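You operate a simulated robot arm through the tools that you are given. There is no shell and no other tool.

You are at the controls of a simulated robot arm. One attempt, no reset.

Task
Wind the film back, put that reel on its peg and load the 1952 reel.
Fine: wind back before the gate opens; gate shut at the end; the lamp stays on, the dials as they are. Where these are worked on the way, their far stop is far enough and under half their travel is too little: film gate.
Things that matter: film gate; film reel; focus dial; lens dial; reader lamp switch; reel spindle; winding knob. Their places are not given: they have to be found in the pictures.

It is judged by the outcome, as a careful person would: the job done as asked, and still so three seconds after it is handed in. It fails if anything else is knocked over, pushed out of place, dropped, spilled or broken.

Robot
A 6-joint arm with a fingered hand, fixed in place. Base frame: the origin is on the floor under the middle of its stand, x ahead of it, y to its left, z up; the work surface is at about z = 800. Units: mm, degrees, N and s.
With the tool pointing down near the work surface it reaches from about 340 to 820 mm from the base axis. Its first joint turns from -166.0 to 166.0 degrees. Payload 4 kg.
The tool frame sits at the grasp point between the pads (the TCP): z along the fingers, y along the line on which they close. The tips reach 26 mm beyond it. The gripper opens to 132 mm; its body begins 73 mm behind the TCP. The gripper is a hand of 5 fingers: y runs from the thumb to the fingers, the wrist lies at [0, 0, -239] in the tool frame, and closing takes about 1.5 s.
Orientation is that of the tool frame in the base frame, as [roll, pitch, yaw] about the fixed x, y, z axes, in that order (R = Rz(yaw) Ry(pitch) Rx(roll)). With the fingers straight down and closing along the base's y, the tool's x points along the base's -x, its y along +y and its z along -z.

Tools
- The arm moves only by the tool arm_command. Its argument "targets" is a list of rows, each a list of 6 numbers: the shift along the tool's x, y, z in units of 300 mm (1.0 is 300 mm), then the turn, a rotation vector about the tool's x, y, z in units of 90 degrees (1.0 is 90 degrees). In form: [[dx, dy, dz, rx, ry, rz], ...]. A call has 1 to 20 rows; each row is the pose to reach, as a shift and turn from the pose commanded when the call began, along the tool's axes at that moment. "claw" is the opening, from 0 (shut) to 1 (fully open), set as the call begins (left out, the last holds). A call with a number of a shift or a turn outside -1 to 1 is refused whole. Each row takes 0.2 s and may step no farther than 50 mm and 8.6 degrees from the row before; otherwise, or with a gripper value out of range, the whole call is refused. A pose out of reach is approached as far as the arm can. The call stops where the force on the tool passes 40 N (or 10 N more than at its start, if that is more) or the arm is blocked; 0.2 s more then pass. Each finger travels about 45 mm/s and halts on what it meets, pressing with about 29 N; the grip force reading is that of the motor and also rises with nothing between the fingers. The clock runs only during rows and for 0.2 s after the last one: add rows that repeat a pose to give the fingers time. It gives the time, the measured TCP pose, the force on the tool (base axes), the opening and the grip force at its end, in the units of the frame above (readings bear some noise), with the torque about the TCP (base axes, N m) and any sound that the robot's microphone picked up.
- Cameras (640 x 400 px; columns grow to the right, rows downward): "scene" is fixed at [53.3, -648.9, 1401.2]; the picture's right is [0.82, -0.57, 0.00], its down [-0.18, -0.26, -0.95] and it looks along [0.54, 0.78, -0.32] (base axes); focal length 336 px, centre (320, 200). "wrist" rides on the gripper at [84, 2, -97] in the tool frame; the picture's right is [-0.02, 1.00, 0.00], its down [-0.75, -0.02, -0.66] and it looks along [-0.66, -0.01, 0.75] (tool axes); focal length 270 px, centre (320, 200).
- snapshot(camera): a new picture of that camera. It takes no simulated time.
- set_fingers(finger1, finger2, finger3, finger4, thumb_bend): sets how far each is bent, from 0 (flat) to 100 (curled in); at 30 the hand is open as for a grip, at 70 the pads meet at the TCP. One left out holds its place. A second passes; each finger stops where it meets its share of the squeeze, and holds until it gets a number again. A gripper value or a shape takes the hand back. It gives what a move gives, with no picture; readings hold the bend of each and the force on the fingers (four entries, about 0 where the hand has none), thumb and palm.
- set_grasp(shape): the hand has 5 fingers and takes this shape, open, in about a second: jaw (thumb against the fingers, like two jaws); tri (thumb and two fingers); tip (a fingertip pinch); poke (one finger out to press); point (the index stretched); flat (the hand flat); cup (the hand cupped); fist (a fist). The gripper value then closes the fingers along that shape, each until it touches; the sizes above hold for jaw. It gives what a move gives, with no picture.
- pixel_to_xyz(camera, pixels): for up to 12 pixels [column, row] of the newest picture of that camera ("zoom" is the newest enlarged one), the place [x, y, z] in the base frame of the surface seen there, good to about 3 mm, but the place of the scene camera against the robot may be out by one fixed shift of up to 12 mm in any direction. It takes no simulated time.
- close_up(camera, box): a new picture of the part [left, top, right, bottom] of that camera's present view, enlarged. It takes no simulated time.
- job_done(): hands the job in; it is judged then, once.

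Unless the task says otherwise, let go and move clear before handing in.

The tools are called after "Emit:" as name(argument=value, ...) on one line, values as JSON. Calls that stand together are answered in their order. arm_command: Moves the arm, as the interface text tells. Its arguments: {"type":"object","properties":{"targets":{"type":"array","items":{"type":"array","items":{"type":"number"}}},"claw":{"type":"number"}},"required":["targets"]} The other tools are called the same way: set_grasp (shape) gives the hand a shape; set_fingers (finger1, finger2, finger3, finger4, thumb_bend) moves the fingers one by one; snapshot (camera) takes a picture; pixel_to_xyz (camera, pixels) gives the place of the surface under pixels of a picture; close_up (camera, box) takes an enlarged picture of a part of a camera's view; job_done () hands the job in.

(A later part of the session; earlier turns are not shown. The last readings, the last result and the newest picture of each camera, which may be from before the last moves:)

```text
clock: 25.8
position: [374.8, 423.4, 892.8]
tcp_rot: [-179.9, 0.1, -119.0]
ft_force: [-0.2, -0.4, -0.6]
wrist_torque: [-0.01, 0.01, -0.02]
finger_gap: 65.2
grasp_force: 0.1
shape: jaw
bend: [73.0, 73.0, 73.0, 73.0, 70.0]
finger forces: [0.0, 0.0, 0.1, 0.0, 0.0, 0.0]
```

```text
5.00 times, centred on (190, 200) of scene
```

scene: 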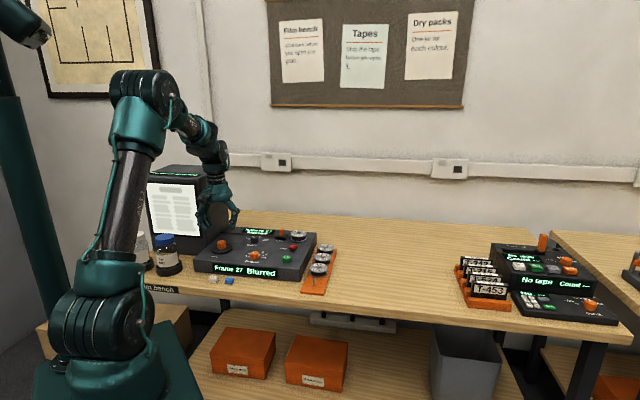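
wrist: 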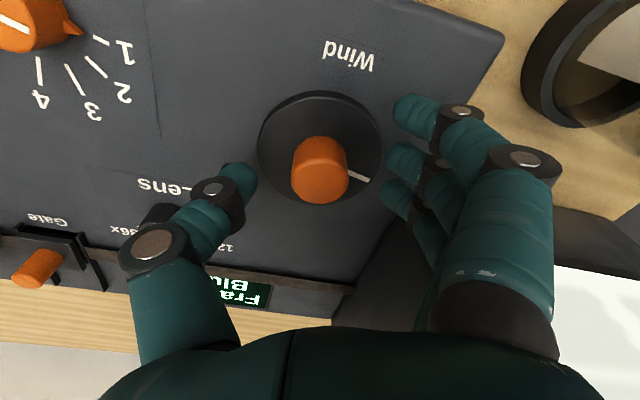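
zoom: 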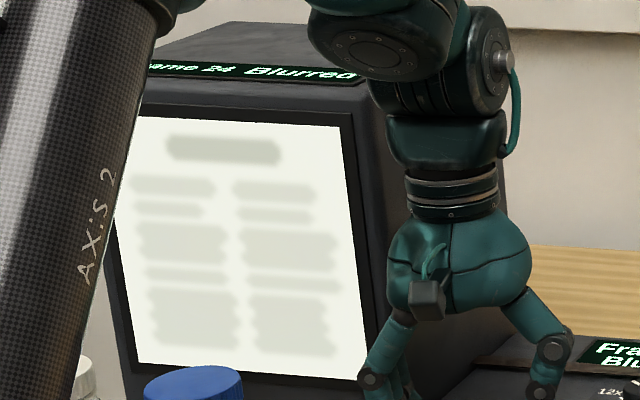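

Comparing marks, the first stroke moved it from about 72° to 139°, and it now sits at about 133°. It either meets a stop near 136° or slips there. I'll regrip, well centred this time, and turn slowly in small steps to see how torque builds.

Emit:
arm_command(targets=[[0.003, 0, 0.008, 0, 0, 0], [0.003, 0, 0.008, 0, 0, 0], [0.003, 0, 0.008, 0, 0, 0], [0.003, 0, 0.008, 0, 0, 0], [0.003, 0, 0.008, 0, 0, 0], [0.003, 0, 0.008, 0, 0, 0], [0.003, 0, 0.008, 0, 0, 0]], claw=0.1)

Emit:
arm_command(targets=[[0, 0, 0, 0, 0, -0.02], [0, 0, 0, 0, 0, -0.04], [0, 0, 0, 0, 0, -0.06], [0, 0, 0, 0, 0, -0.08], [0, 0, 0, 0, 0, -0.08]])

Emit:
arm_command(targets=[[0, 0, 0, 0, 0, -0.02], [0, 0, 0, 0, 0, -0.04], [0, 0, 0, 0, 0, -0.06], [0, 0, 0, 0, 0, -0.08], [0, 0, 0, 0, 0, -0.08]])

Emit:
close_up(camera="scene", box=[190, 220, 260, 264])

```text
clock: 27.4
position: [373.8, 421.1, 890.2]
tcp_rot: [180.0, 0.0, -119.0]
ft_force: [11.6, -7.9, -1.9]
wrist_torque: [-0.12, -0.15, -0.03]
finger_gap: 10.8
grasp_force: 29.3
shape: jaw
bend: [67.0, 72.0, 72.0, 67.0, 70.0]
finger forces: [0.0, 6.1, 7.4, 0.0, 27.4, 0.1]
```

```text
clock: 28.6
position: [372.6, 421.9, 890.8]
tcp_rot: [180.0, 0.1, -111.7]
ft_force: [16.9, -8.1, -1.4]
wrist_torque: [-0.09, -0.28, -0.25]
finger_gap: 11.2
grasp_force: 28.9
shape: jaw
bend: [67.0, 72.0, 72.0, 67.0, 70.0]
finger forces: [0.1, 5.0, 9.2, 0.1, 32.5, 0.0]
```

```text
clock: 29.8
position: [372.7, 421.0, 890.5]
tcp_rot: [180.0, -0.1, -104.5]
ft_force: [15.5, -24.7, 4.9]
wrist_torque: [-0.38, -0.29, -0.53]
finger_gap: 11.2
grasp_force: 28.8
shape: jaw
bend: [67.0, 72.0, 72.0, 67.0, 70.0]
finger forces: [0.0, 4.9, 9.0, 0.0, 39.4, 0.0]
```

```text
9.09 times, centred on (225, 242) of scene
```

zoom: 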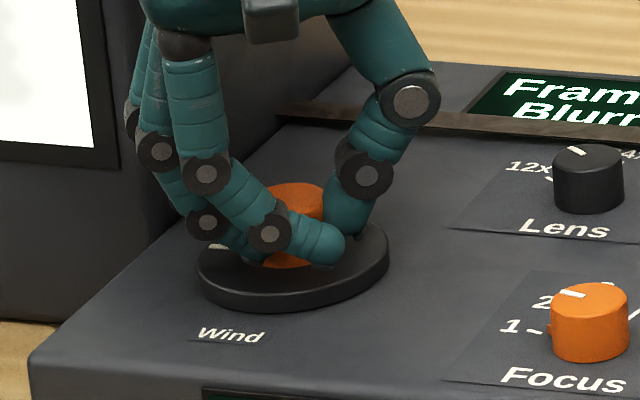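

Torque climbs steadily (0.03, 0.25, 0.53 N·m) while the mark stays still, where stroke one turned freely at about 0.15. That suggests an end stop. To confirm, I'll turn back clockwise about 45° with the same grip and watch the frame number and mark.

Emit:
arm_command(targets=[[0, 0, 0, 0, 0, 0.07], [0, 0, 0, 0, 0, 0.14], [0, 0, 0, 0, 0, 0.21], [0, 0, 0, 0, 0, 0.28], [0, 0, 0, 0, 0, 0.35], [0, 0, 0, 0, 0, 0.42], [0, 0, 0, 0, 0, 0.49]])

Emit:
close_up(camera="scene", box=[140, 160, 340, 285])

Emit:
close_up(camera="scene", box=[190, 220, 260, 264])

```text
clock: 31.4
position: [371.4, 422.8, 890.7]
tcp_rot: [179.9, -0.2, -148.6]
ft_force: [-6.6, -14.5, 2.4]
wrist_torque: [-0.22, 0.17, -0.05]
finger_gap: 11.0
grasp_force: 28.9
shape: jaw
bend: [67.0, 72.0, 72.0, 67.0, 70.0]
finger forces: [0.0, 12.7, 9.5, 0.1, 26.4, 0.0]
```

```text
3.20 times, centred on (240, 222) of scene
```

zoom: 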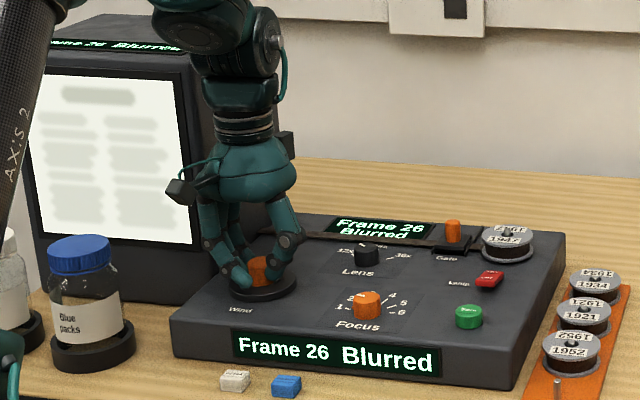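

```text
9.09 times, centred on (225, 242) of scene
```

zoom: 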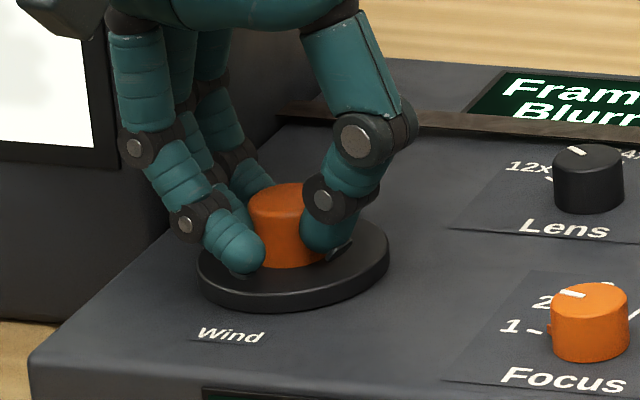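

Clockwise it turned freely to Frame 26 at about 0.05 N·m, so the counterclockwise limit at Frame 24 is a real end stop. I'll wind back to the stop firmly, then ease off the twist before letting go.

Emit:
arm_command(targets=[[0, 0, 0, 0, 0, -0.06], [0, 0, 0, 0, 0, -0.12], [0, 0, 0, 0, 0, -0.18], [0, 0, 0, 0, 0, -0.24], [0, 0, 0, 0, 0, -0.3], [0, 0, 0, 0, 0, -0.36], [0, 0, 0, 0, 0, -0.42], [0, 0, 0, 0, 0, -0.48], [0, 0, 0, 0, 0, -0.5]])

Emit:
close_up(camera="scene", box=[140, 160, 340, 285])

Emit:
close_up(camera="scene", box=[190, 220, 260, 264])

```text
clock: 33.4
position: [373.6, 420.9, 890.7]
tcp_rot: [-179.8, -0.1, -103.7]
ft_force: [12.0, -31.5, 4.6]
wrist_torque: [-0.47, -0.23, -0.52]
finger_gap: 11.4
grasp_force: 29.1
shape: jaw
bend: [67.0, 72.0, 72.0, 67.0, 70.0]
finger forces: [0.0, 6.9, 8.8, 0.0, 37.9, 0.0]
```

```text
3.20 times, centred on (240, 222) of scene
```

zoom: 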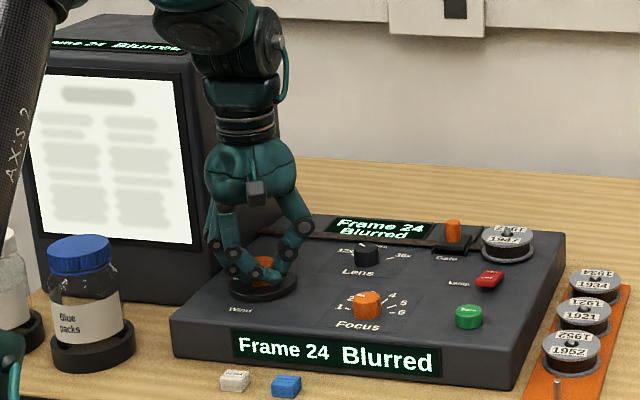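

```text
9.09 times, centred on (225, 242) of scene
```

zoom: 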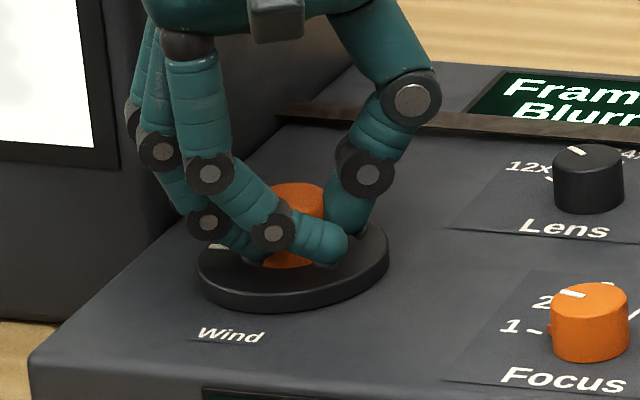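

The stop repeats at Frame 24 with 0.52 N·m. I'll unwind about 11° to take the twist out, then open and lift clear.

Emit:
arm_command(targets=[[0, 0, 0, 0, 0, 0.04], [0, 0, 0, 0, 0, 0.08], [0, 0, 0, 0, 0, 0.11]])

Emit:
arm_command(targets=[[0, 0, 0, 0, 0, 0], [0, 0, 0, 0, 0, 0], [0, 0, 0, 0, 0, 0], [0, 0, 0, 0, 0, 0], [0, 0, 0, 0, 0, 0]], claw=0.5)

Emit:
close_up(camera="wrist", box=[230, 70, 410, 230])

Emit:
close_up(camera="scene", box=[140, 160, 340, 285])

```text
clock: 34.2
position: [372.8, 421.6, 890.5]
tcp_rot: [-179.9, 0.0, -113.6]
ft_force: [10.5, -25.2, 3.0]
wrist_torque: [-0.4, -0.14, -0.07]
finger_gap: 11.3
grasp_force: 29.6
shape: jaw
bend: [67.0, 72.0, 72.0, 67.0, 70.0]
finger forces: [0.0, 11.2, 6.9, 0.0, 33.9, 0.0]
```

```text
clock: 35.4
position: [371.8, 422.5, 891.1]
tcp_rot: [-180.0, 0.0, -113.4]
ft_force: [0.4, 0.7, -0.2]
wrist_torque: [-0.01, 0.03, -0.03]
finger_gap: 65.1
grasp_force: 0.0
shape: jaw
bend: [73.0, 73.0, 73.0, 73.0, 70.0]
finger forces: [0.0, 0.1, 0.0, 0.1, 0.0, 0.0]
```

```text
2.50 times, centred on (320, 150) of wrist
```

zoom: 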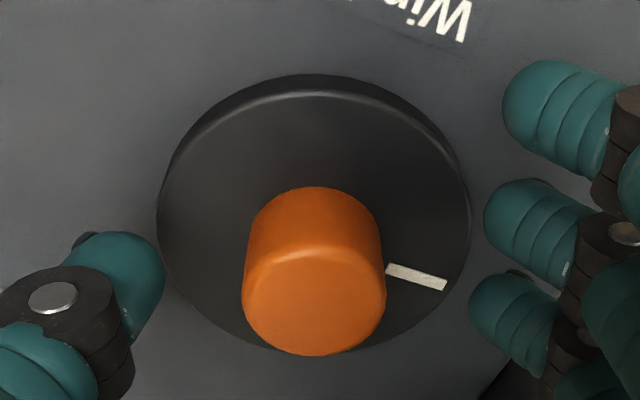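

```text
3.20 times, centred on (240, 222) of scene
```

zoom: 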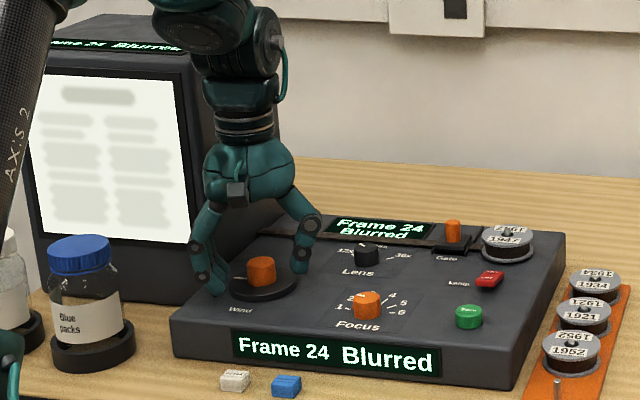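

The knob stayed at the stop after release and the display still shows Frame 24. Next I'll lift and move over the gate lever, around (591,389), to study it.

Emit:
arm_command(targets=[[0, 0, -0.14, 0, 0, 0], [0, 0, -0.28, 0, 0, 0], [0, 0, -0.42, 0, 0, 0], [-0.038, -0.143, -0.42, 0, 0, 0.05], [-0.076, -0.285, -0.42, 0, 0, 0.1], [-0.114, -0.428, -0.42, 0, 0, 0.15], [-0.152, -0.57, -0.42, 0, 0, 0.2], [-0.19, -0.713, -0.42, 0, 0, 0.24], [-0.19, -0.713, -0.42, 0, 0, 0.24]])

Emit:
snapshot(camera="wrist")

Emit:
snapshot(camera="scene")

```text
clock: 37.4
position: [591.6, 389.6, 1015.8]
tcp_rot: [180.0, 0.0, -135.0]
ft_force: [0.1, 0.3, 0.0]
wrist_torque: [-0.02, 0.0, 0.02]
finger_gap: 65.4
grasp_force: 0.0
shape: jaw
bend: [73.0, 73.0, 73.0, 73.0, 70.0]
finger forces: [0.1, 0.0, 0.0, 0.1, 0.1, 0.0]
```

```text
taken
```

wrist: 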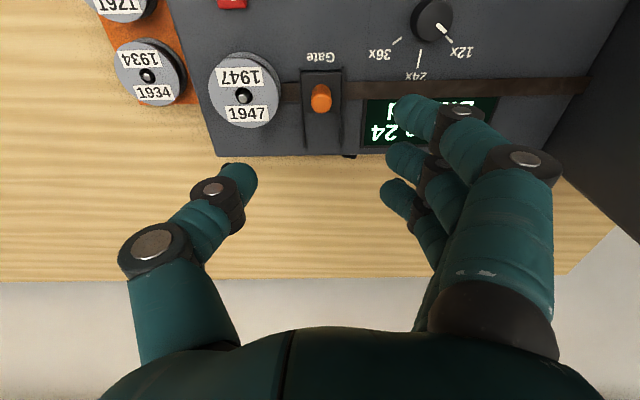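

```text
taken
```

scene: 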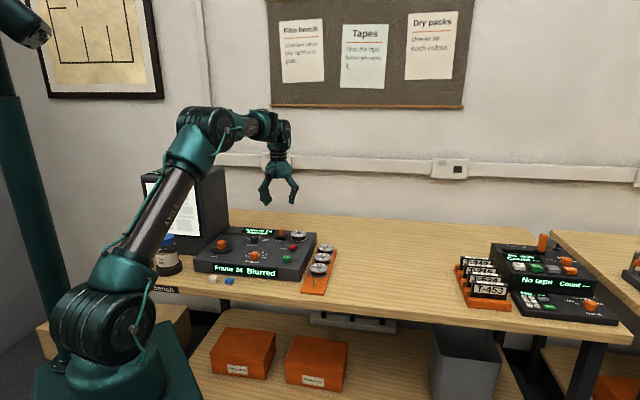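

Emit:
close_up(camera="wrist", box=[200, 40, 400, 165])

Emit:
pixel_to_xyz(camera="zoom", pixels=[[388, 195], [388, 165], [385, 110], [350, 290], [435, 290], [345, 110], [435, 110], [390, 240], [390, 300], [140, 178], [560, 165], [250, 165]])

Emit:
close_up(camera="scene", box=[262, 220, 332, 264])

Emit:
pixel_to_xyz(camera="zoom", pixels=[[180, 80], [180, 120], [180, 140], [150, 150], [240, 140], [230, 110], [270, 100], [365, 120], [370, 165], [370, 185], [210, 160], [160, 130]])

```text
3.20 times, centred on (300, 102) of wrist
```

zoom: 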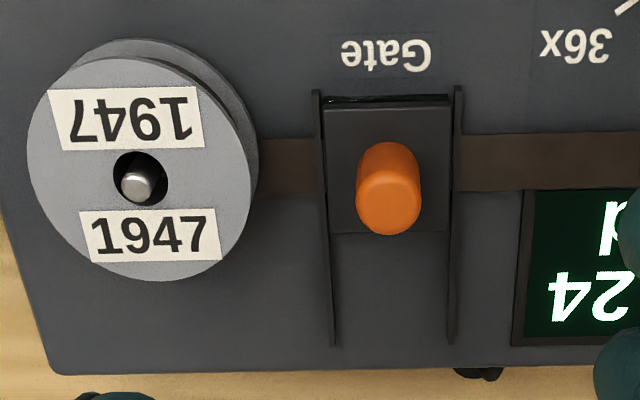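

```text
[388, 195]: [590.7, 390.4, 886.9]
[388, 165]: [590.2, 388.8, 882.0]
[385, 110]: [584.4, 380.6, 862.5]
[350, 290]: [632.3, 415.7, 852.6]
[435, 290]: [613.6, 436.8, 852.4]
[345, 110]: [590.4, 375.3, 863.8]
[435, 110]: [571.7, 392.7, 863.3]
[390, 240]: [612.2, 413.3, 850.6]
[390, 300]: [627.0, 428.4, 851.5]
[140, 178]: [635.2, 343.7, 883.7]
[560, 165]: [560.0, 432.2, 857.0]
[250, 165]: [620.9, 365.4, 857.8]
```

```text
9.09 times, centred on (297, 242) of scene
```

zoom: 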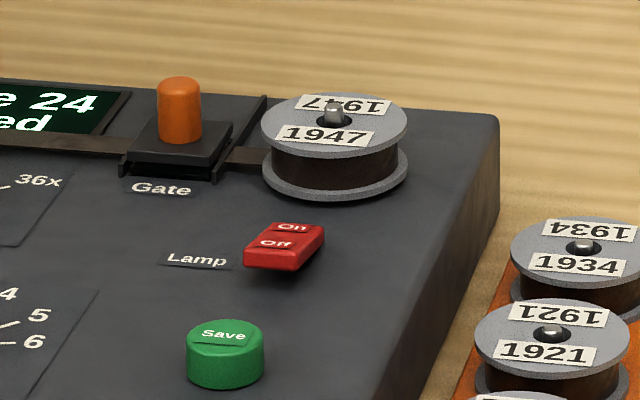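

```text
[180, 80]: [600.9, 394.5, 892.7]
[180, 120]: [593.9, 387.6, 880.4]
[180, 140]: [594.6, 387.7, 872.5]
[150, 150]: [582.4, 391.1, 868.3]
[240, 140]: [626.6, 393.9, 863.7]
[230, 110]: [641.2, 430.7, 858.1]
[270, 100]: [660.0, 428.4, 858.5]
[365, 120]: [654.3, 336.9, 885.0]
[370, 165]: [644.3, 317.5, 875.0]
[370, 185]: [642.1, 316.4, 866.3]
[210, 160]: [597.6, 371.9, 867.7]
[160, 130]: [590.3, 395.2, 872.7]
```

The gate is a block carrying an orange post at about (591,390), z 863–887. Its rails run roughly 40 mm farther toward the back, in the (+1,+1) direction. I'll check the "poke" shape in the air as a slim pusher.

Emit:
set_grasp(shape="poke")

Emit:
snapshot(camera="wrist")

Emit:
close_up(camera="scene", box=[230, 100, 330, 260])

```text
clock: 38.3
position: [590.6, 389.7, 1016.8]
tcp_rot: [179.9, 0.0, -135.1]
ft_force: [-0.8, -0.2, 0.4]
wrist_torque: [-0.02, 0.02, 0.02]
finger_gap: 0.0
grasp_force: 0.0
shape: poke
bend: [100.0, 100.0, 100.0, 100.0, 47.0]
finger forces: [0.0, 0.1, 0.0, 0.1, 0.1, 0.0]
```

```text
taken
```

wrist: 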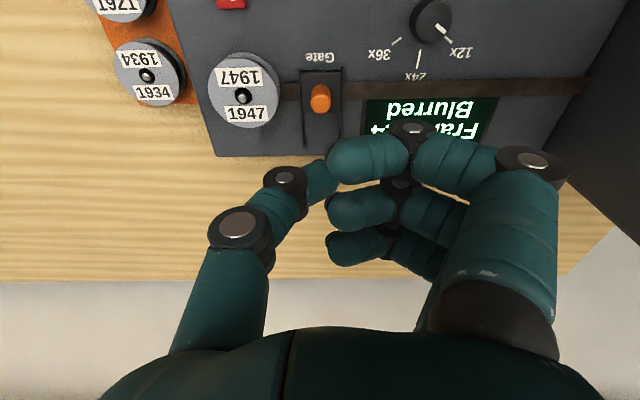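

```text
2.50 times, centred on (280, 180) of scene
```

zoom: 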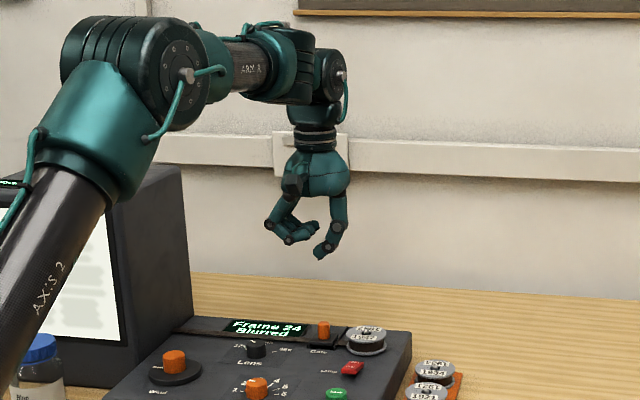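

In "poke" the thumb extends and the curled fingers sit only about 20 mm above its tip, which is too tight over the post. I'll go back to jaw and turn to yaw 135 so the thumb stands in front of the post, with the fingers behind the reader. Then I'll look.

Emit:
set_grasp(shape="jaw")

Emit:
arm_command(targets=[[-0.008, 0, 0, 0, 0, 0.0909], [-0.016, 0, 0, 0, 0, 0.1818], [-0.024, 0, 0, 0, 0, 0.2727], [-0.032, 0.001, 0, 0, 0, 0.3636], [-0.04, 0.001, 0, 0, 0, 0.4545], [-0.048, 0.001, 0, 0, 0, 0.5455], [-0.056, 0.001, 0, 0, 0, 0.6364], [-0.063, 0.002, 0, 0, 0, 0.7273], [-0.07, 0.002, 0, 0, 0, 0.8182], [-0.077, 0.002, 0, 0, 0, 0.9091], [-0.084, 0.002, 0, 0, 0, 1.0], [-0.084, 0.002, 0, 0, 0, 1.0]], claw=0.75)

Emit:
snapshot(camera="wrist")

Emit:
close_up(camera="scene", box=[210, 120, 370, 280])

```text
clock: 39.2
position: [592.0, 390.3, 1016.2]
tcp_rot: [180.0, 0.0, -135.1]
ft_force: [-0.6, 0.4, 0.8]
wrist_torque: [0.01, -0.04, 0.0]
finger_gap: 132.1
grasp_force: 0.2
shape: jaw
bend: [30.0, 30.0, 30.0, 30.0, 30.0]
finger forces: [0.1, 0.0, 0.0, 0.1, 0.0, 0.0]
```

```text
clock: 41.8
position: [609.5, 409.3, 1016.3]
tcp_rot: [-180.0, 0.0, 135.0]
ft_force: [0.2, 0.2, 0.5]
wrist_torque: [0.02, -0.02, 0.02]
finger_gap: 99.5
grasp_force: 0.0
shape: jaw
bend: [63.0, 63.0, 63.0, 63.0, 59.0]
finger forces: [0.1, 0.0, 0.1, 0.0, 0.0, 0.1]
```

```text
taken
```

wrist: 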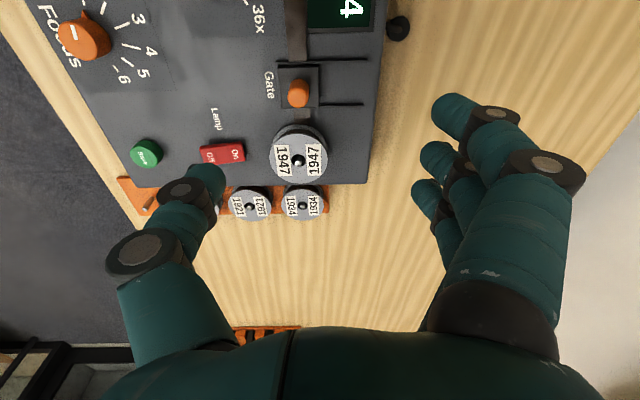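

```text
2.50 times, centred on (290, 200) of scene
```

zoom: 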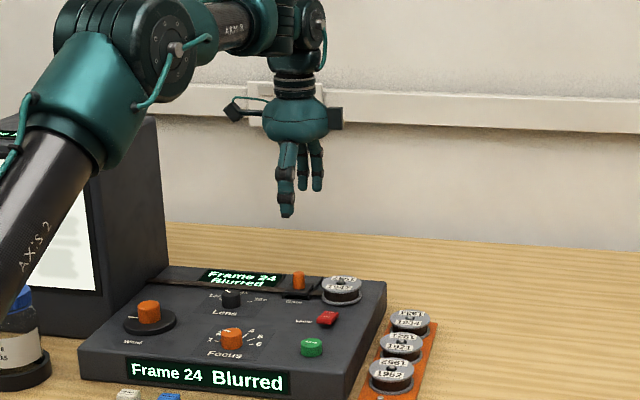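

From this view the post is at (298,92), right of the thumb tip at (210,180). I'll measure the post again here, together with the reader edge, the rack edge and the 1934 and 1947 reels.

Emit:
pixel_to_xyz(camera="wrist", pixels=[[299, 92], [298, 86], [298, 98], [304, 104], [365, 65], [365, 104], [322, 160], [298, 162], [244, 150], [222, 153], [303, 206], [251, 206]])

Emit:
close_up(camera="wrist", box=[110, 50, 390, 225])

Emit:
pixel_to_xyz(camera="zoom", pixels=[[60, 303], [150, 304], [580, 303], [490, 311], [500, 370], [440, 311], [390, 311], [430, 255], [380, 257], [485, 257], [432, 190], [432, 307]])

```text
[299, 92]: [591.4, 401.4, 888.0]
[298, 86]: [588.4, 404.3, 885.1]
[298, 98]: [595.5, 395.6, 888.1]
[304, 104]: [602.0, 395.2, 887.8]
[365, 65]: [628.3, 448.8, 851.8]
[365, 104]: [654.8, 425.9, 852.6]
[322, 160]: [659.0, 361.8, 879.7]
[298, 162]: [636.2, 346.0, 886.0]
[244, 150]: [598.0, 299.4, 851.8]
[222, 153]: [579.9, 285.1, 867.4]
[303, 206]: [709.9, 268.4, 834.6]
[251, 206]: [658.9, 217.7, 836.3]
```

```text
2.29 times, centred on (250, 138) of wrist
```

zoom: 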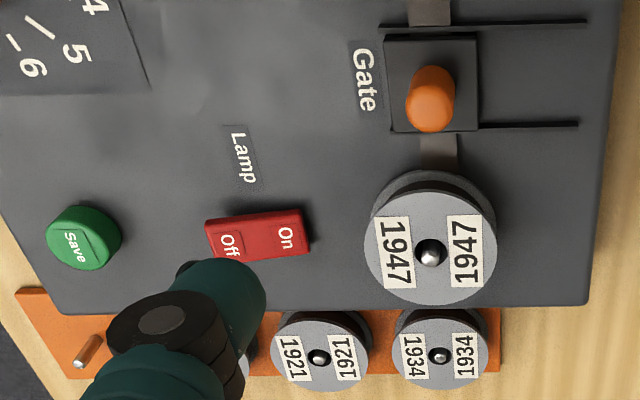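

```text
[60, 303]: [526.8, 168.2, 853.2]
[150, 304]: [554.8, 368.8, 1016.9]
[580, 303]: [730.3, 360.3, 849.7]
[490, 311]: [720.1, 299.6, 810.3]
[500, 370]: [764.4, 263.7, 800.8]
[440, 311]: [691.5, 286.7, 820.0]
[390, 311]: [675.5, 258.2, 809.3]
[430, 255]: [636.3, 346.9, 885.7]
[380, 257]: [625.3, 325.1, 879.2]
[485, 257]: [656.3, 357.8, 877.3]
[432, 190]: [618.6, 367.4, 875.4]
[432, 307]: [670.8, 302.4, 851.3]
```

The post centre is about (593,397). The thumb is about 20 mm in front of it and the fingers will come down just behind the reader's back edge. I'll lower to z≈890, so the tips sit at about 864.

Emit:
arm_command(targets=[[0.003, 0, 0.12, 0, 0, 0], [0.006, 0, 0.24, 0, 0, 0], [0.006, 0, 0.33, 0, 0, 0], [0.006, 0, 0.39, 0, 0, 0], [0.006, 0, 0.42, 0, 0, 0]])

Emit:
snapshot(camera="wrist")

Emit:
close_up(camera="scene", box=[230, 190, 350, 265])

```text
clock: 43.0
position: [607.9, 409.8, 889.9]
tcp_rot: [179.9, 0.1, 134.9]
ft_force: [-0.2, 0.0, 0.5]
wrist_torque: [0.0, -0.03, 0.01]
finger_gap: 99.2
grasp_force: 0.1
shape: jaw
bend: [63.0, 63.0, 63.0, 63.0, 59.0]
finger forces: [0.1, 0.0, 0.1, 0.1, 0.0, 0.0]
```

```text
taken
```

wrist: 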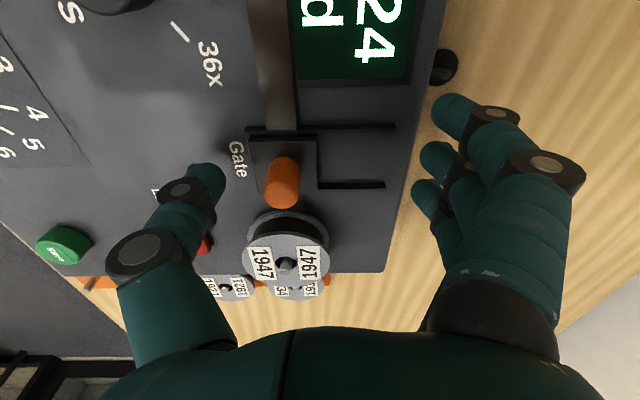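

```text
5.33 times, centred on (290, 228) of scene
```

zoom: 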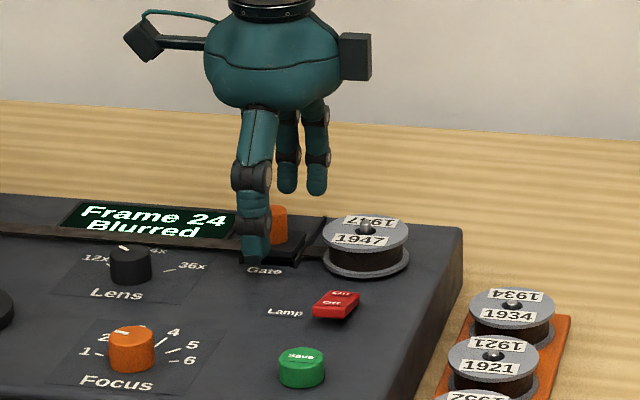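

The thumb is in front of the post, but the two views disagree on how well they line up sideways. I'll zoom the scene in to check.

Emit:
close_up(camera="scene", box=[262, 215, 312, 247])

Emit:
pixel_to_xyz(camera="zoom", pixels=[[200, 220], [220, 180], [200, 260], [290, 150], [290, 180], [270, 150], [310, 150]])

Emit:
close_up(camera="wrist", box=[150, 100, 350, 225])

Emit:
pixel_to_xyz(camera="zoom", pixels=[[420, 280], [420, 240], [200, 250], [220, 240], [180, 260], [330, 110], [330, 250]])

```text
12.50 times, centred on (287, 231) of scene
```

zoom: 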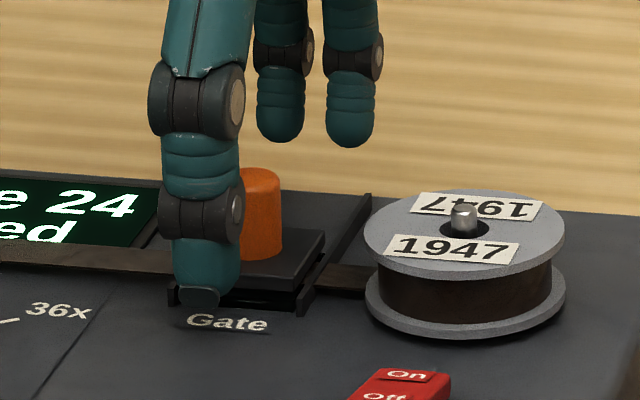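

```text
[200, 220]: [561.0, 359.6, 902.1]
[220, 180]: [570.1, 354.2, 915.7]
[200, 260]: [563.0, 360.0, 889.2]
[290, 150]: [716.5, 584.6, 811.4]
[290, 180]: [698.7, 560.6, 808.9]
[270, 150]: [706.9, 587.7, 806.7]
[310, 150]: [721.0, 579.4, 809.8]
```

```text
3.20 times, centred on (250, 162) of wrist
```

zoom: 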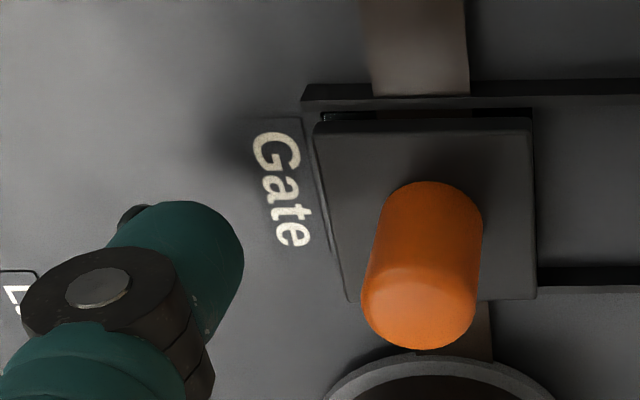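

```text
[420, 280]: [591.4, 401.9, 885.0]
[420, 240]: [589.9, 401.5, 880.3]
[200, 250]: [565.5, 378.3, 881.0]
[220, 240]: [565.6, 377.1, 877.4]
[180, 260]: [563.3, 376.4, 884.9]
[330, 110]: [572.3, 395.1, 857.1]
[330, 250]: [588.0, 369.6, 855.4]
```

The thumb and post line up to within about 5 mm, so I can push. I'll move the hand about 45 mm toward the back, in small steps.

Emit:
arm_command(targets=[[0, 0.03, 0, 0, 0, 0], [0, 0.06, 0, 0, 0, 0], [0, 0.085, 0, 0, 0, 0], [0, 0.11, 0, 0, 0, 0], [0, 0.13, 0, 0, 0, 0], [0, 0.15, 0, 0, 0, 0]])

Emit:
close_up(camera="wrist", box=[150, 100, 350, 225])

Emit:
close_up(camera="scene", box=[230, 190, 350, 265])

```text
clock: 44.4
position: [639.1, 440.2, 891.7]
tcp_rot: [-180.0, 0.0, 134.9]
ft_force: [0.4, -0.6, 0.2]
wrist_torque: [0.01, 0.02, -0.05]
finger_gap: 99.3
grasp_force: 0.0
shape: jaw
bend: [63.0, 63.0, 63.0, 63.0, 59.0]
finger forces: [0.0, 0.0, 0.1, 0.0, 0.4, 0.1]
```

```text
3.20 times, centred on (250, 162) of wrist
```

zoom: 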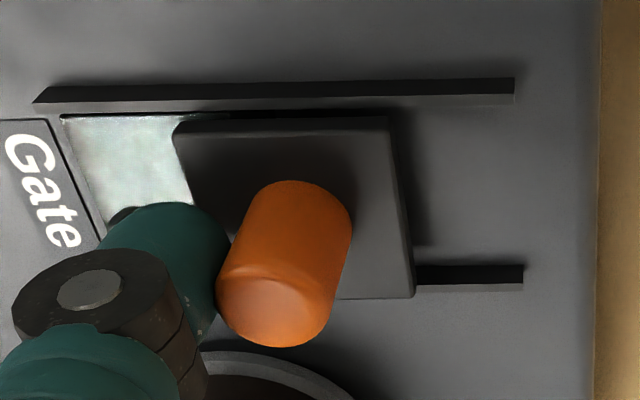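

```text
5.33 times, centred on (290, 228) of scene
```

zoom: 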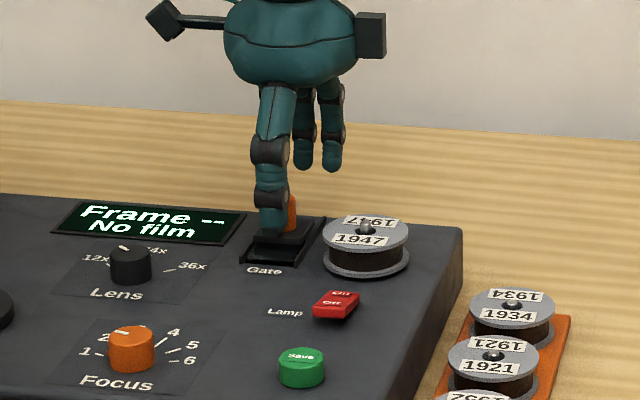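

The gate slides easily and the display now reads "Frame -- / No film". I'll push on to the far stop in small steps, watching the force.

Emit:
arm_command(targets=[[0, 0.017, 0, 0, 0, 0], [0, 0.034, 0, 0, 0, 0], [0, 0.048, 0, 0, 0, 0], [0, 0.058, 0, 0, 0, 0]])

Emit:
close_up(camera="wrist", box=[150, 100, 350, 225])

```text
clock: 45.4
position: [651.9, 454.5, 891.1]
tcp_rot: [-180.0, -0.1, 134.9]
ft_force: [-0.4, -0.2, 0.1]
wrist_torque: [-0.03, -0.01, -0.01]
finger_gap: 99.2
grasp_force: 0.1
shape: jaw
bend: [63.0, 63.0, 63.0, 63.0, 59.0]
finger forces: [0.0, 0.1, 0.0, 0.0, 0.4, 0.0]
```

```text
3.20 times, centred on (250, 162) of wrist
```

zoom: 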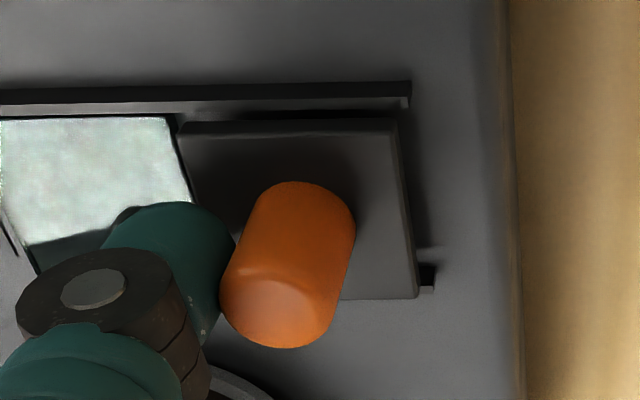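

The block is almost at the rails' end, at (433,280) in the zoom, and still moves freely. I'll nudge it a little farther until it stops.

Emit:
arm_command(targets=[[0, 0.007, 0, 0, 0, 0], [0, 0.014, 0, 0, 0, 0], [0, 0.02, 0, 0, 0, 0]])

Emit:
close_up(camera="wrist", box=[150, 100, 350, 225])

```text
clock: 46.2
position: [656.2, 457.1, 890.3]
tcp_rot: [180.0, 0.0, 134.9]
ft_force: [-3.2, -2.8, -0.1]
wrist_torque: [-0.05, 0.03, -0.01]
finger_gap: 99.5
grasp_force: 0.0
shape: jaw
bend: [63.0, 63.0, 63.0, 63.0, 58.0]
finger forces: [0.0, 0.0, 0.0, 0.0, 4.2, 0.1]
```

```text
3.20 times, centred on (250, 162) of wrist
```

zoom: 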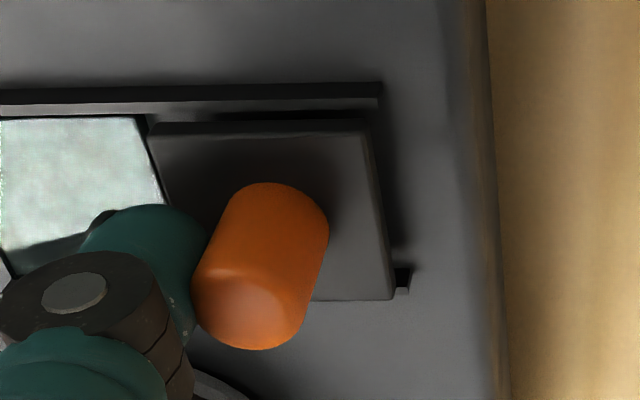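

The block met its far stop with about 4 N on the thumb, so the gate is fully open. I'll back the thumb off and rise.

Emit:
arm_command(targets=[[0, -0.025, 0, 0, 0, 0], [0, -0.05, -0.02, 0, 0, 0], [0, -0.05, -0.14, 0, 0, 0], [0, -0.05, -0.28, 0, 0, 0], [0, -0.05, -0.42, 0, 0, 0]])

Emit:
set_grasp(shape="tri")

Emit:
snapshot(camera="wrist")

Emit:
close_up(camera="scene", box=[210, 120, 370, 280])

```text
clock: 47.4
position: [645.4, 448.8, 1015.7]
tcp_rot: [-179.9, 0.0, 135.1]
ft_force: [0.1, -1.1, 0.8]
wrist_torque: [0.02, -0.01, 0.02]
finger_gap: 99.2
grasp_force: 0.1
shape: jaw
bend: [63.0, 63.0, 63.0, 63.0, 59.0]
finger forces: [0.1, 0.0, 0.0, 0.0, 0.1, 0.1]
```

```text
clock: 48.3
position: [645.5, 448.1, 1014.8]
tcp_rot: [179.9, 0.0, 135.0]
ft_force: [0.1, 0.1, 0.4]
wrist_torque: [-0.05, 0.0, -0.01]
finger_gap: 131.8
grasp_force: 0.1
shape: tri
bend: [0.0, 30.0, 30.0, 0.0, 30.0]
finger forces: [0.0, 0.0, 0.0, 0.0, 0.1, 0.1]
```

```text
taken
```

wrist: 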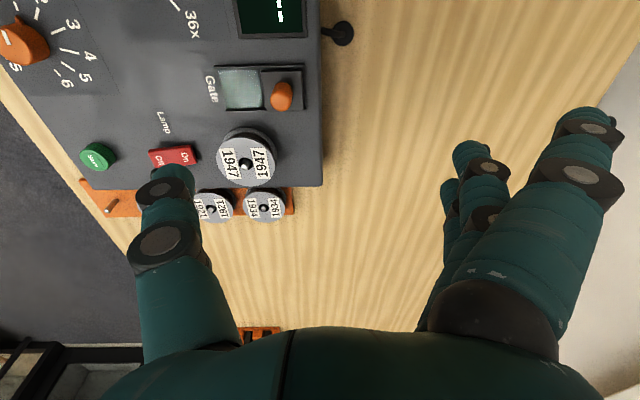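

```text
2.50 times, centred on (290, 200) of scene
```

zoom: 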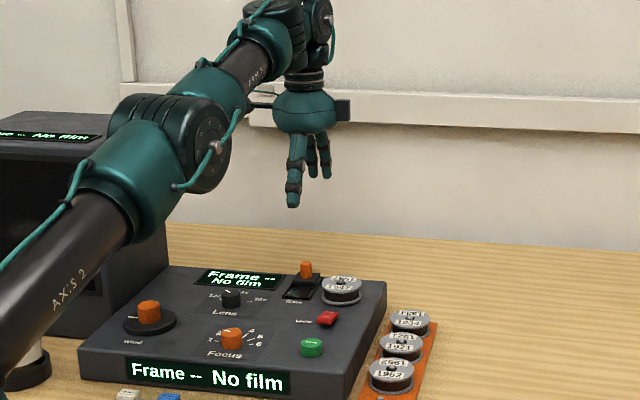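

The gate window is open and the display reads "No film". I'll go above the 1947 reel at yaw 90, with the tri shape set to about 90 mm, and look.

Emit:
arm_command(targets=[[-0.037, -0.044, 0.008, 0, 0, 0.0833], [-0.0736, -0.088, 0.016, 0, 0, 0.1667], [-0.11, -0.132, 0.025, 0, 0, 0.25], [-0.147, -0.175, 0.033, 0, 0, 0.3333], [-0.184, -0.219, 0.041, 0, 0, 0.4167], [-0.2207, -0.263, 0.05, 0, 0, 0.5], [-0.2207, -0.263, 0.05, 0, 0, 0.5]], claw=0.68)

Emit:
snapshot(camera="wrist")

Emit:
close_up(camera="scene", box=[210, 120, 370, 280])

```text
clock: 49.9
position: [636.5, 344.5, 1000.2]
tcp_rot: [-179.9, 0.0, 89.9]
ft_force: [0.3, 1.2, 0.7]
wrist_torque: [-0.02, 0.0, -0.01]
finger_gap: 90.0
grasp_force: 0.1
shape: tri
bend: [0.0, 68.0, 68.0, 0.0, 64.0]
finger forces: [0.0, 0.0, 0.0, 0.0, 0.0, 0.0]
```

```text
taken
```

wrist: 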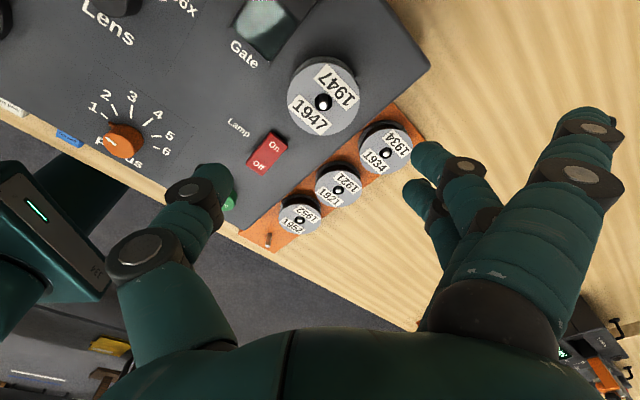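

```text
2.50 times, centred on (290, 200) of scene
```

zoom: 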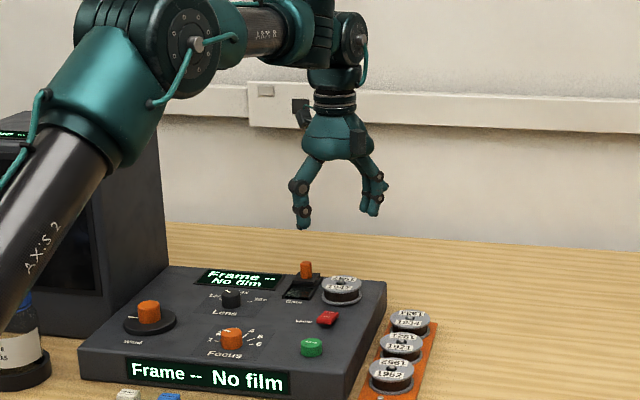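

The 1947 hub is at (323,102), close to centre. I'll use rim points to get its exact centre and height.

Emit:
close_up(camera="wrist", box=[270, 40, 380, 150])

Emit:
pixel_to_xyz(camera="wrist", pixels=[[291, 96], [355, 96], [323, 60], [323, 135], [323, 100], [323, 103], [305, 97], [341, 97], [340, 128], [390, 40], [420, 70], [300, 130]])

```text
3.64 times, centred on (325, 95) of wrist
```

zoom: 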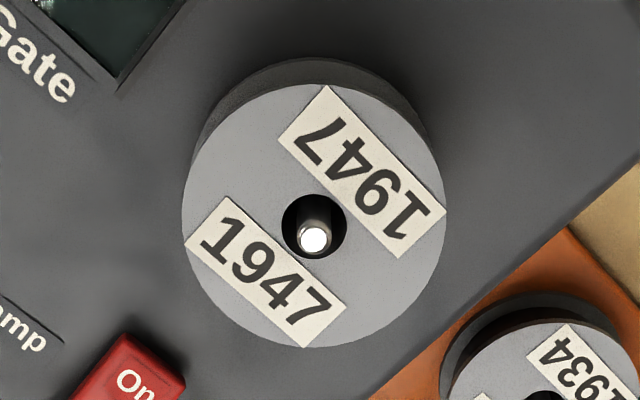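

```text
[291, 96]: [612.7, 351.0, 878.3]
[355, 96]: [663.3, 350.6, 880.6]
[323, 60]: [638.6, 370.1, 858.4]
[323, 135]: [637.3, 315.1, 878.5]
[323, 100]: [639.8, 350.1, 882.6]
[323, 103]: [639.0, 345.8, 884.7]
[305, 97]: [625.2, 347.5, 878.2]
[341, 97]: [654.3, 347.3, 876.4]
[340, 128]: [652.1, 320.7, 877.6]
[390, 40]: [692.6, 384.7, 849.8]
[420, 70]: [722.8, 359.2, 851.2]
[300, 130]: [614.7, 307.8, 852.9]
```

The reel centre is about (638.5,344.5) with its top at z≈879. The hole is about 15 mm and the spindle about 8 mm. I'll shift 2 mm and lower to z≈886 around the reel.

Emit:
arm_command(targets=[[0, 0.007, 0.12, 0, 0, 0], [0, 0.007, 0.22, 0, 0, 0], [0, 0.007, 0.3, 0, 0, 0], [0, 0.007, 0.35, 0, 0, 0], [0, 0.007, 0.38, 0, 0, 0]])

Emit:
snapshot(camera="wrist")

Emit:
close_up(camera="scene", box=[240, 190, 350, 265])

```text
clock: 51.1
position: [637.8, 344.9, 889.2]
tcp_rot: [-180.0, 0.0, 89.9]
ft_force: [0.8, -0.8, -0.1]
wrist_torque: [-0.01, 0.0, -0.03]
finger_gap: 89.9
grasp_force: 0.1
shape: tri
bend: [0.0, 68.0, 68.0, 0.0, 64.0]
finger forces: [0.1, 0.0, 0.1, 0.0, 0.0, 0.0]
```

```text
taken
```

wrist: 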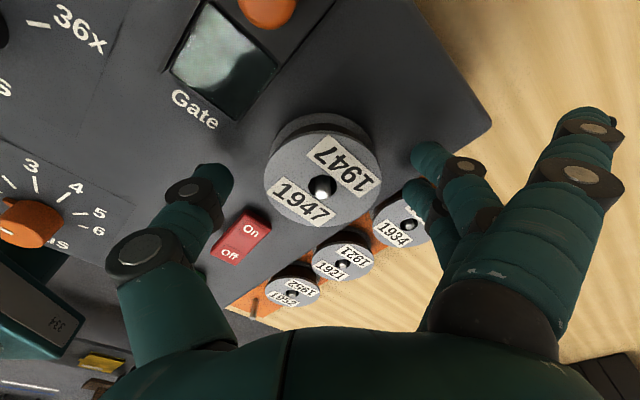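

```text
5.33 times, centred on (295, 228) of scene
```

zoom: 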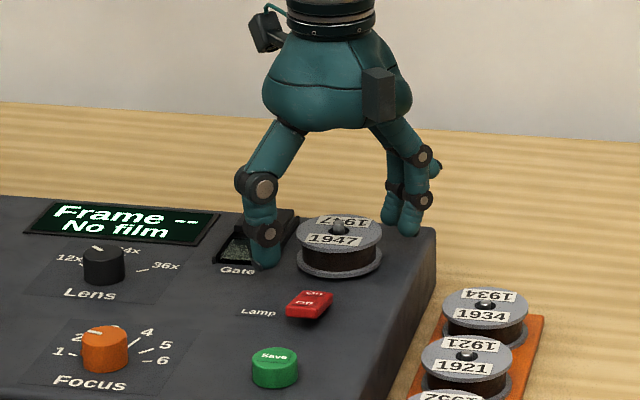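

The thumb and two fingers bracket the reel evenly, with its centre at (322,185) between them. I'll close on it.

Emit:
arm_command(targets=[[0, 0, 0, 0, 0, 0], [0, 0, 0, 0, 0, 0], [0, 0, 0, 0, 0, 0], [0, 0, 0, 0, 0, 0], [0, 0, 0, 0, 0, 0]], claw=0.3)

Emit:
snapshot(camera="wrist")

Emit:
close_up(camera="scene", box=[240, 190, 350, 265])

```text
clock: 52.3
position: [639.7, 344.6, 888.2]
tcp_rot: [180.0, 0.0, 89.9]
ft_force: [-0.1, -0.2, 0.7]
wrist_torque: [-0.01, 0.01, 0.0]
finger_gap: 51.5
grasp_force: 28.7
shape: tri
bend: [25.0, 73.0, 73.0, 25.0, 70.0]
finger forces: [0.0, 13.3, 13.0, 0.0, 25.3, 0.0]
```

```text
taken
```

wrist: 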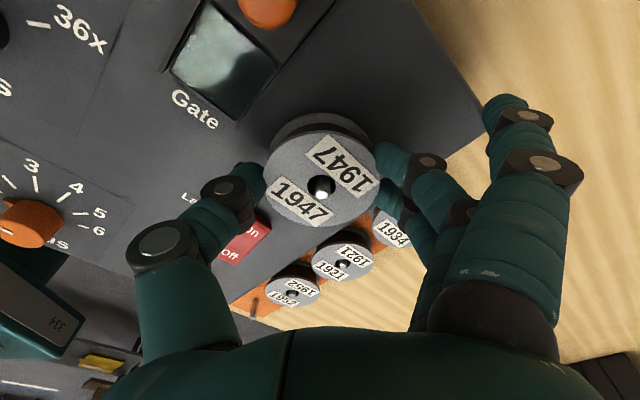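

```text
5.33 times, centred on (295, 228) of scene
```

zoom: 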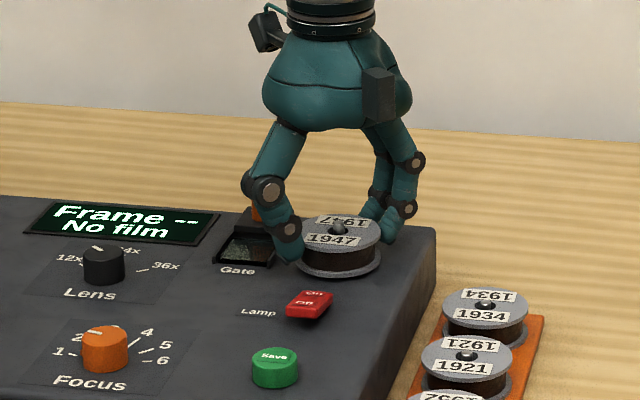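

The grip is balanced (13 and 13 against 25 N) with no net force on the tool. I'll lift slowly by 75 mm.

Emit:
arm_command(targets=[[0, 0, -0.02, 0, 0, 0], [0, 0, -0.05, 0, 0, 0], [0, 0, -0.1, 0, 0, 0], [0, 0, -0.15, 0, 0, 0], [0, 0, -0.2, 0, 0, 0], [0, 0, -0.25, 0, 0, 0]])

Emit:
snapshot(camera="wrist")

Emit:
close_up(camera="scene", box=[240, 170, 360, 265])

```text
clock: 53.7
position: [639.3, 343.8, 963.4]
tcp_rot: [-180.0, 0.0, 90.0]
ft_force: [0.0, 0.5, -0.8]
wrist_torque: [0.01, 0.02, 0.02]
finger_gap: 52.0
grasp_force: 28.6
shape: tri
bend: [26.0, 73.0, 73.0, 26.0, 70.0]
finger forces: [0.0, 13.4, 13.2, 0.0, 25.4, 0.0]
```

```text
taken
```

wrist: 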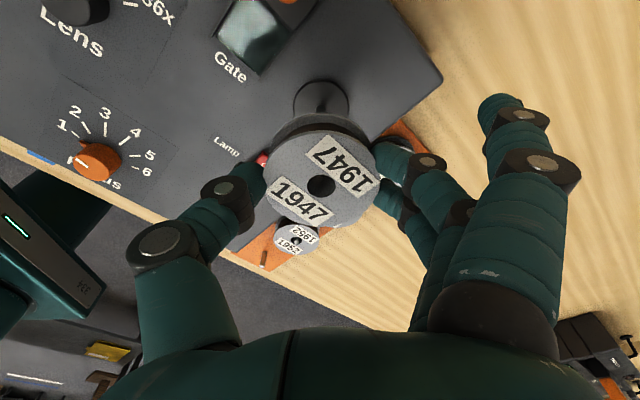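

```text
4.21 times, centred on (300, 218) of scene
```

zoom: 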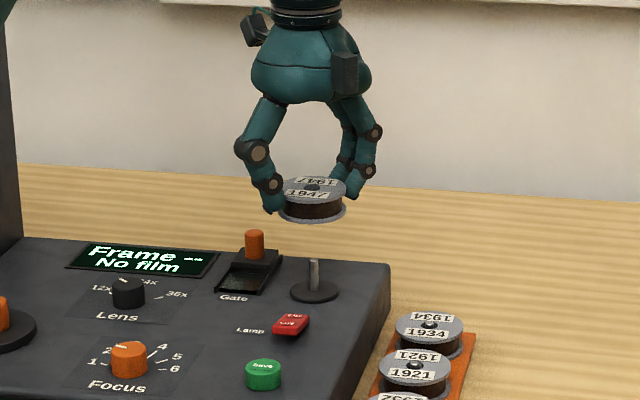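

The reel came off the spindle level and secure. I'll carry it high to above the empty peg at about (548.5,105), turning to yaw 45 so the fingers face the free side.

Emit:
arm_command(targets=[[-0.133, -0.05, 0, 0, 0, 0.0833], [-0.266, -0.101, 0, 0, 0, 0.1667], [-0.399, -0.151, 0, 0, 0, 0.25], [-0.531, -0.201, 0, 0, 0, 0.3333], [-0.664, -0.252, 0, 0, 0, 0.4167], [-0.797, -0.302, 0, 0, 0, 0.5], [-0.797, -0.302, 0, 0, 0, 0.5]])

Emit:
snapshot(camera="wrist")

Emit:
snapshot(camera="scene")

```text
clock: 55.3
position: [545.5, 103.8, 961.6]
tcp_rot: [-180.0, 0.0, 44.9]
ft_force: [-0.8, 0.6, -0.9]
wrist_torque: [-0.03, 0.0, 0.01]
finger_gap: 51.5
grasp_force: 28.4
shape: tri
bend: [26.0, 73.0, 73.0, 26.0, 70.0]
finger forces: [0.0, 13.4, 13.9, 0.0, 25.3, 0.0]
```

```text
taken
```

wrist: 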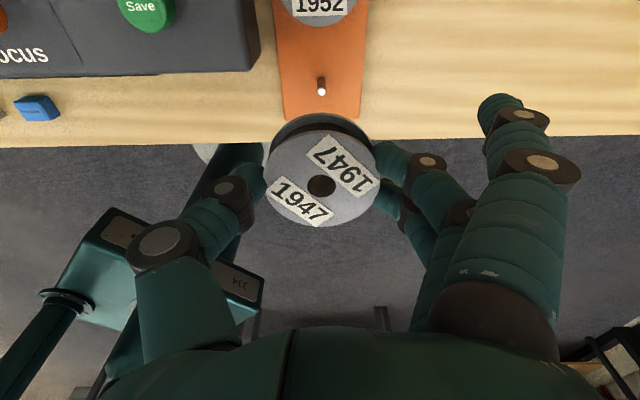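

```text
taken
```

scene: 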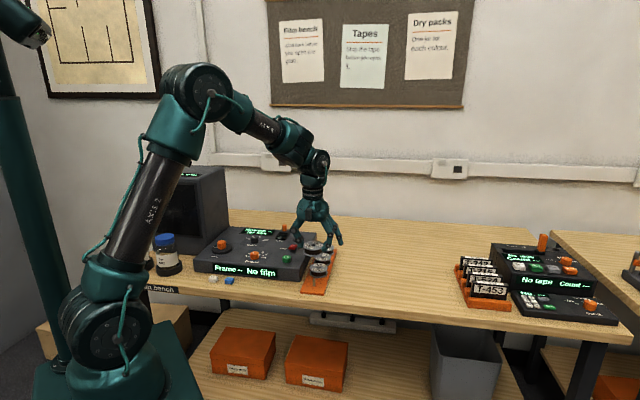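

Yaw 45 is reachable, and the peg shows at about (321,85) above the held reel. I'll zoom in to measure the peg against the reel's hole.

Emit:
close_up(camera="wrist", box=[260, 50, 380, 230])

Emit:
close_up(camera="wrist", box=[290, 65, 350, 110])

Emit:
pixel_to_xyz(camera="wrist", pixels=[[321, 91], [321, 93], [321, 79], [300, 90], [345, 90], [283, 90], [360, 90], [267, 178], [376, 178], [321, 172], [321, 205], [321, 222]])

```text
2.22 times, centred on (320, 140) of wrist
```

zoom: 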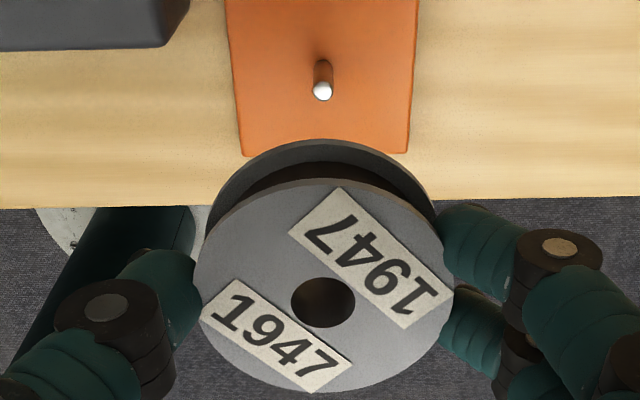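

```text
8.89 times, centred on (320, 88) of wrist
```

zoom: 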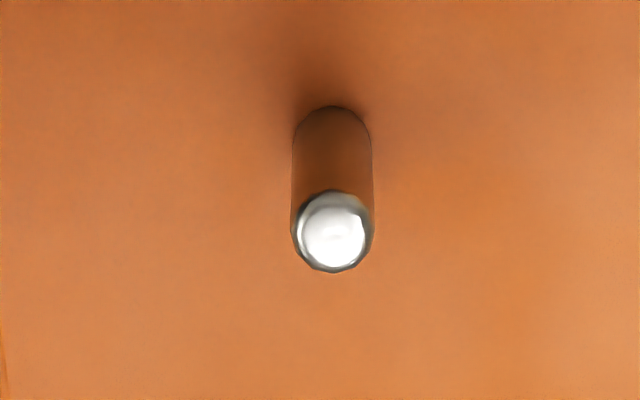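

```text
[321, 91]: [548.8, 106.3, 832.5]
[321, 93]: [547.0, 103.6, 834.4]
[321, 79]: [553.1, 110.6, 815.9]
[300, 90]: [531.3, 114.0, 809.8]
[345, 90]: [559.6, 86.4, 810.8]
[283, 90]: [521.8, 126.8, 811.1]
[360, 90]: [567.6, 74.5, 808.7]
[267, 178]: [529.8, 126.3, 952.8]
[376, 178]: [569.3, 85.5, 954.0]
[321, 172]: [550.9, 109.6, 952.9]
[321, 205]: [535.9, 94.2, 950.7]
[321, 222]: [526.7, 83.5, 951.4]
```

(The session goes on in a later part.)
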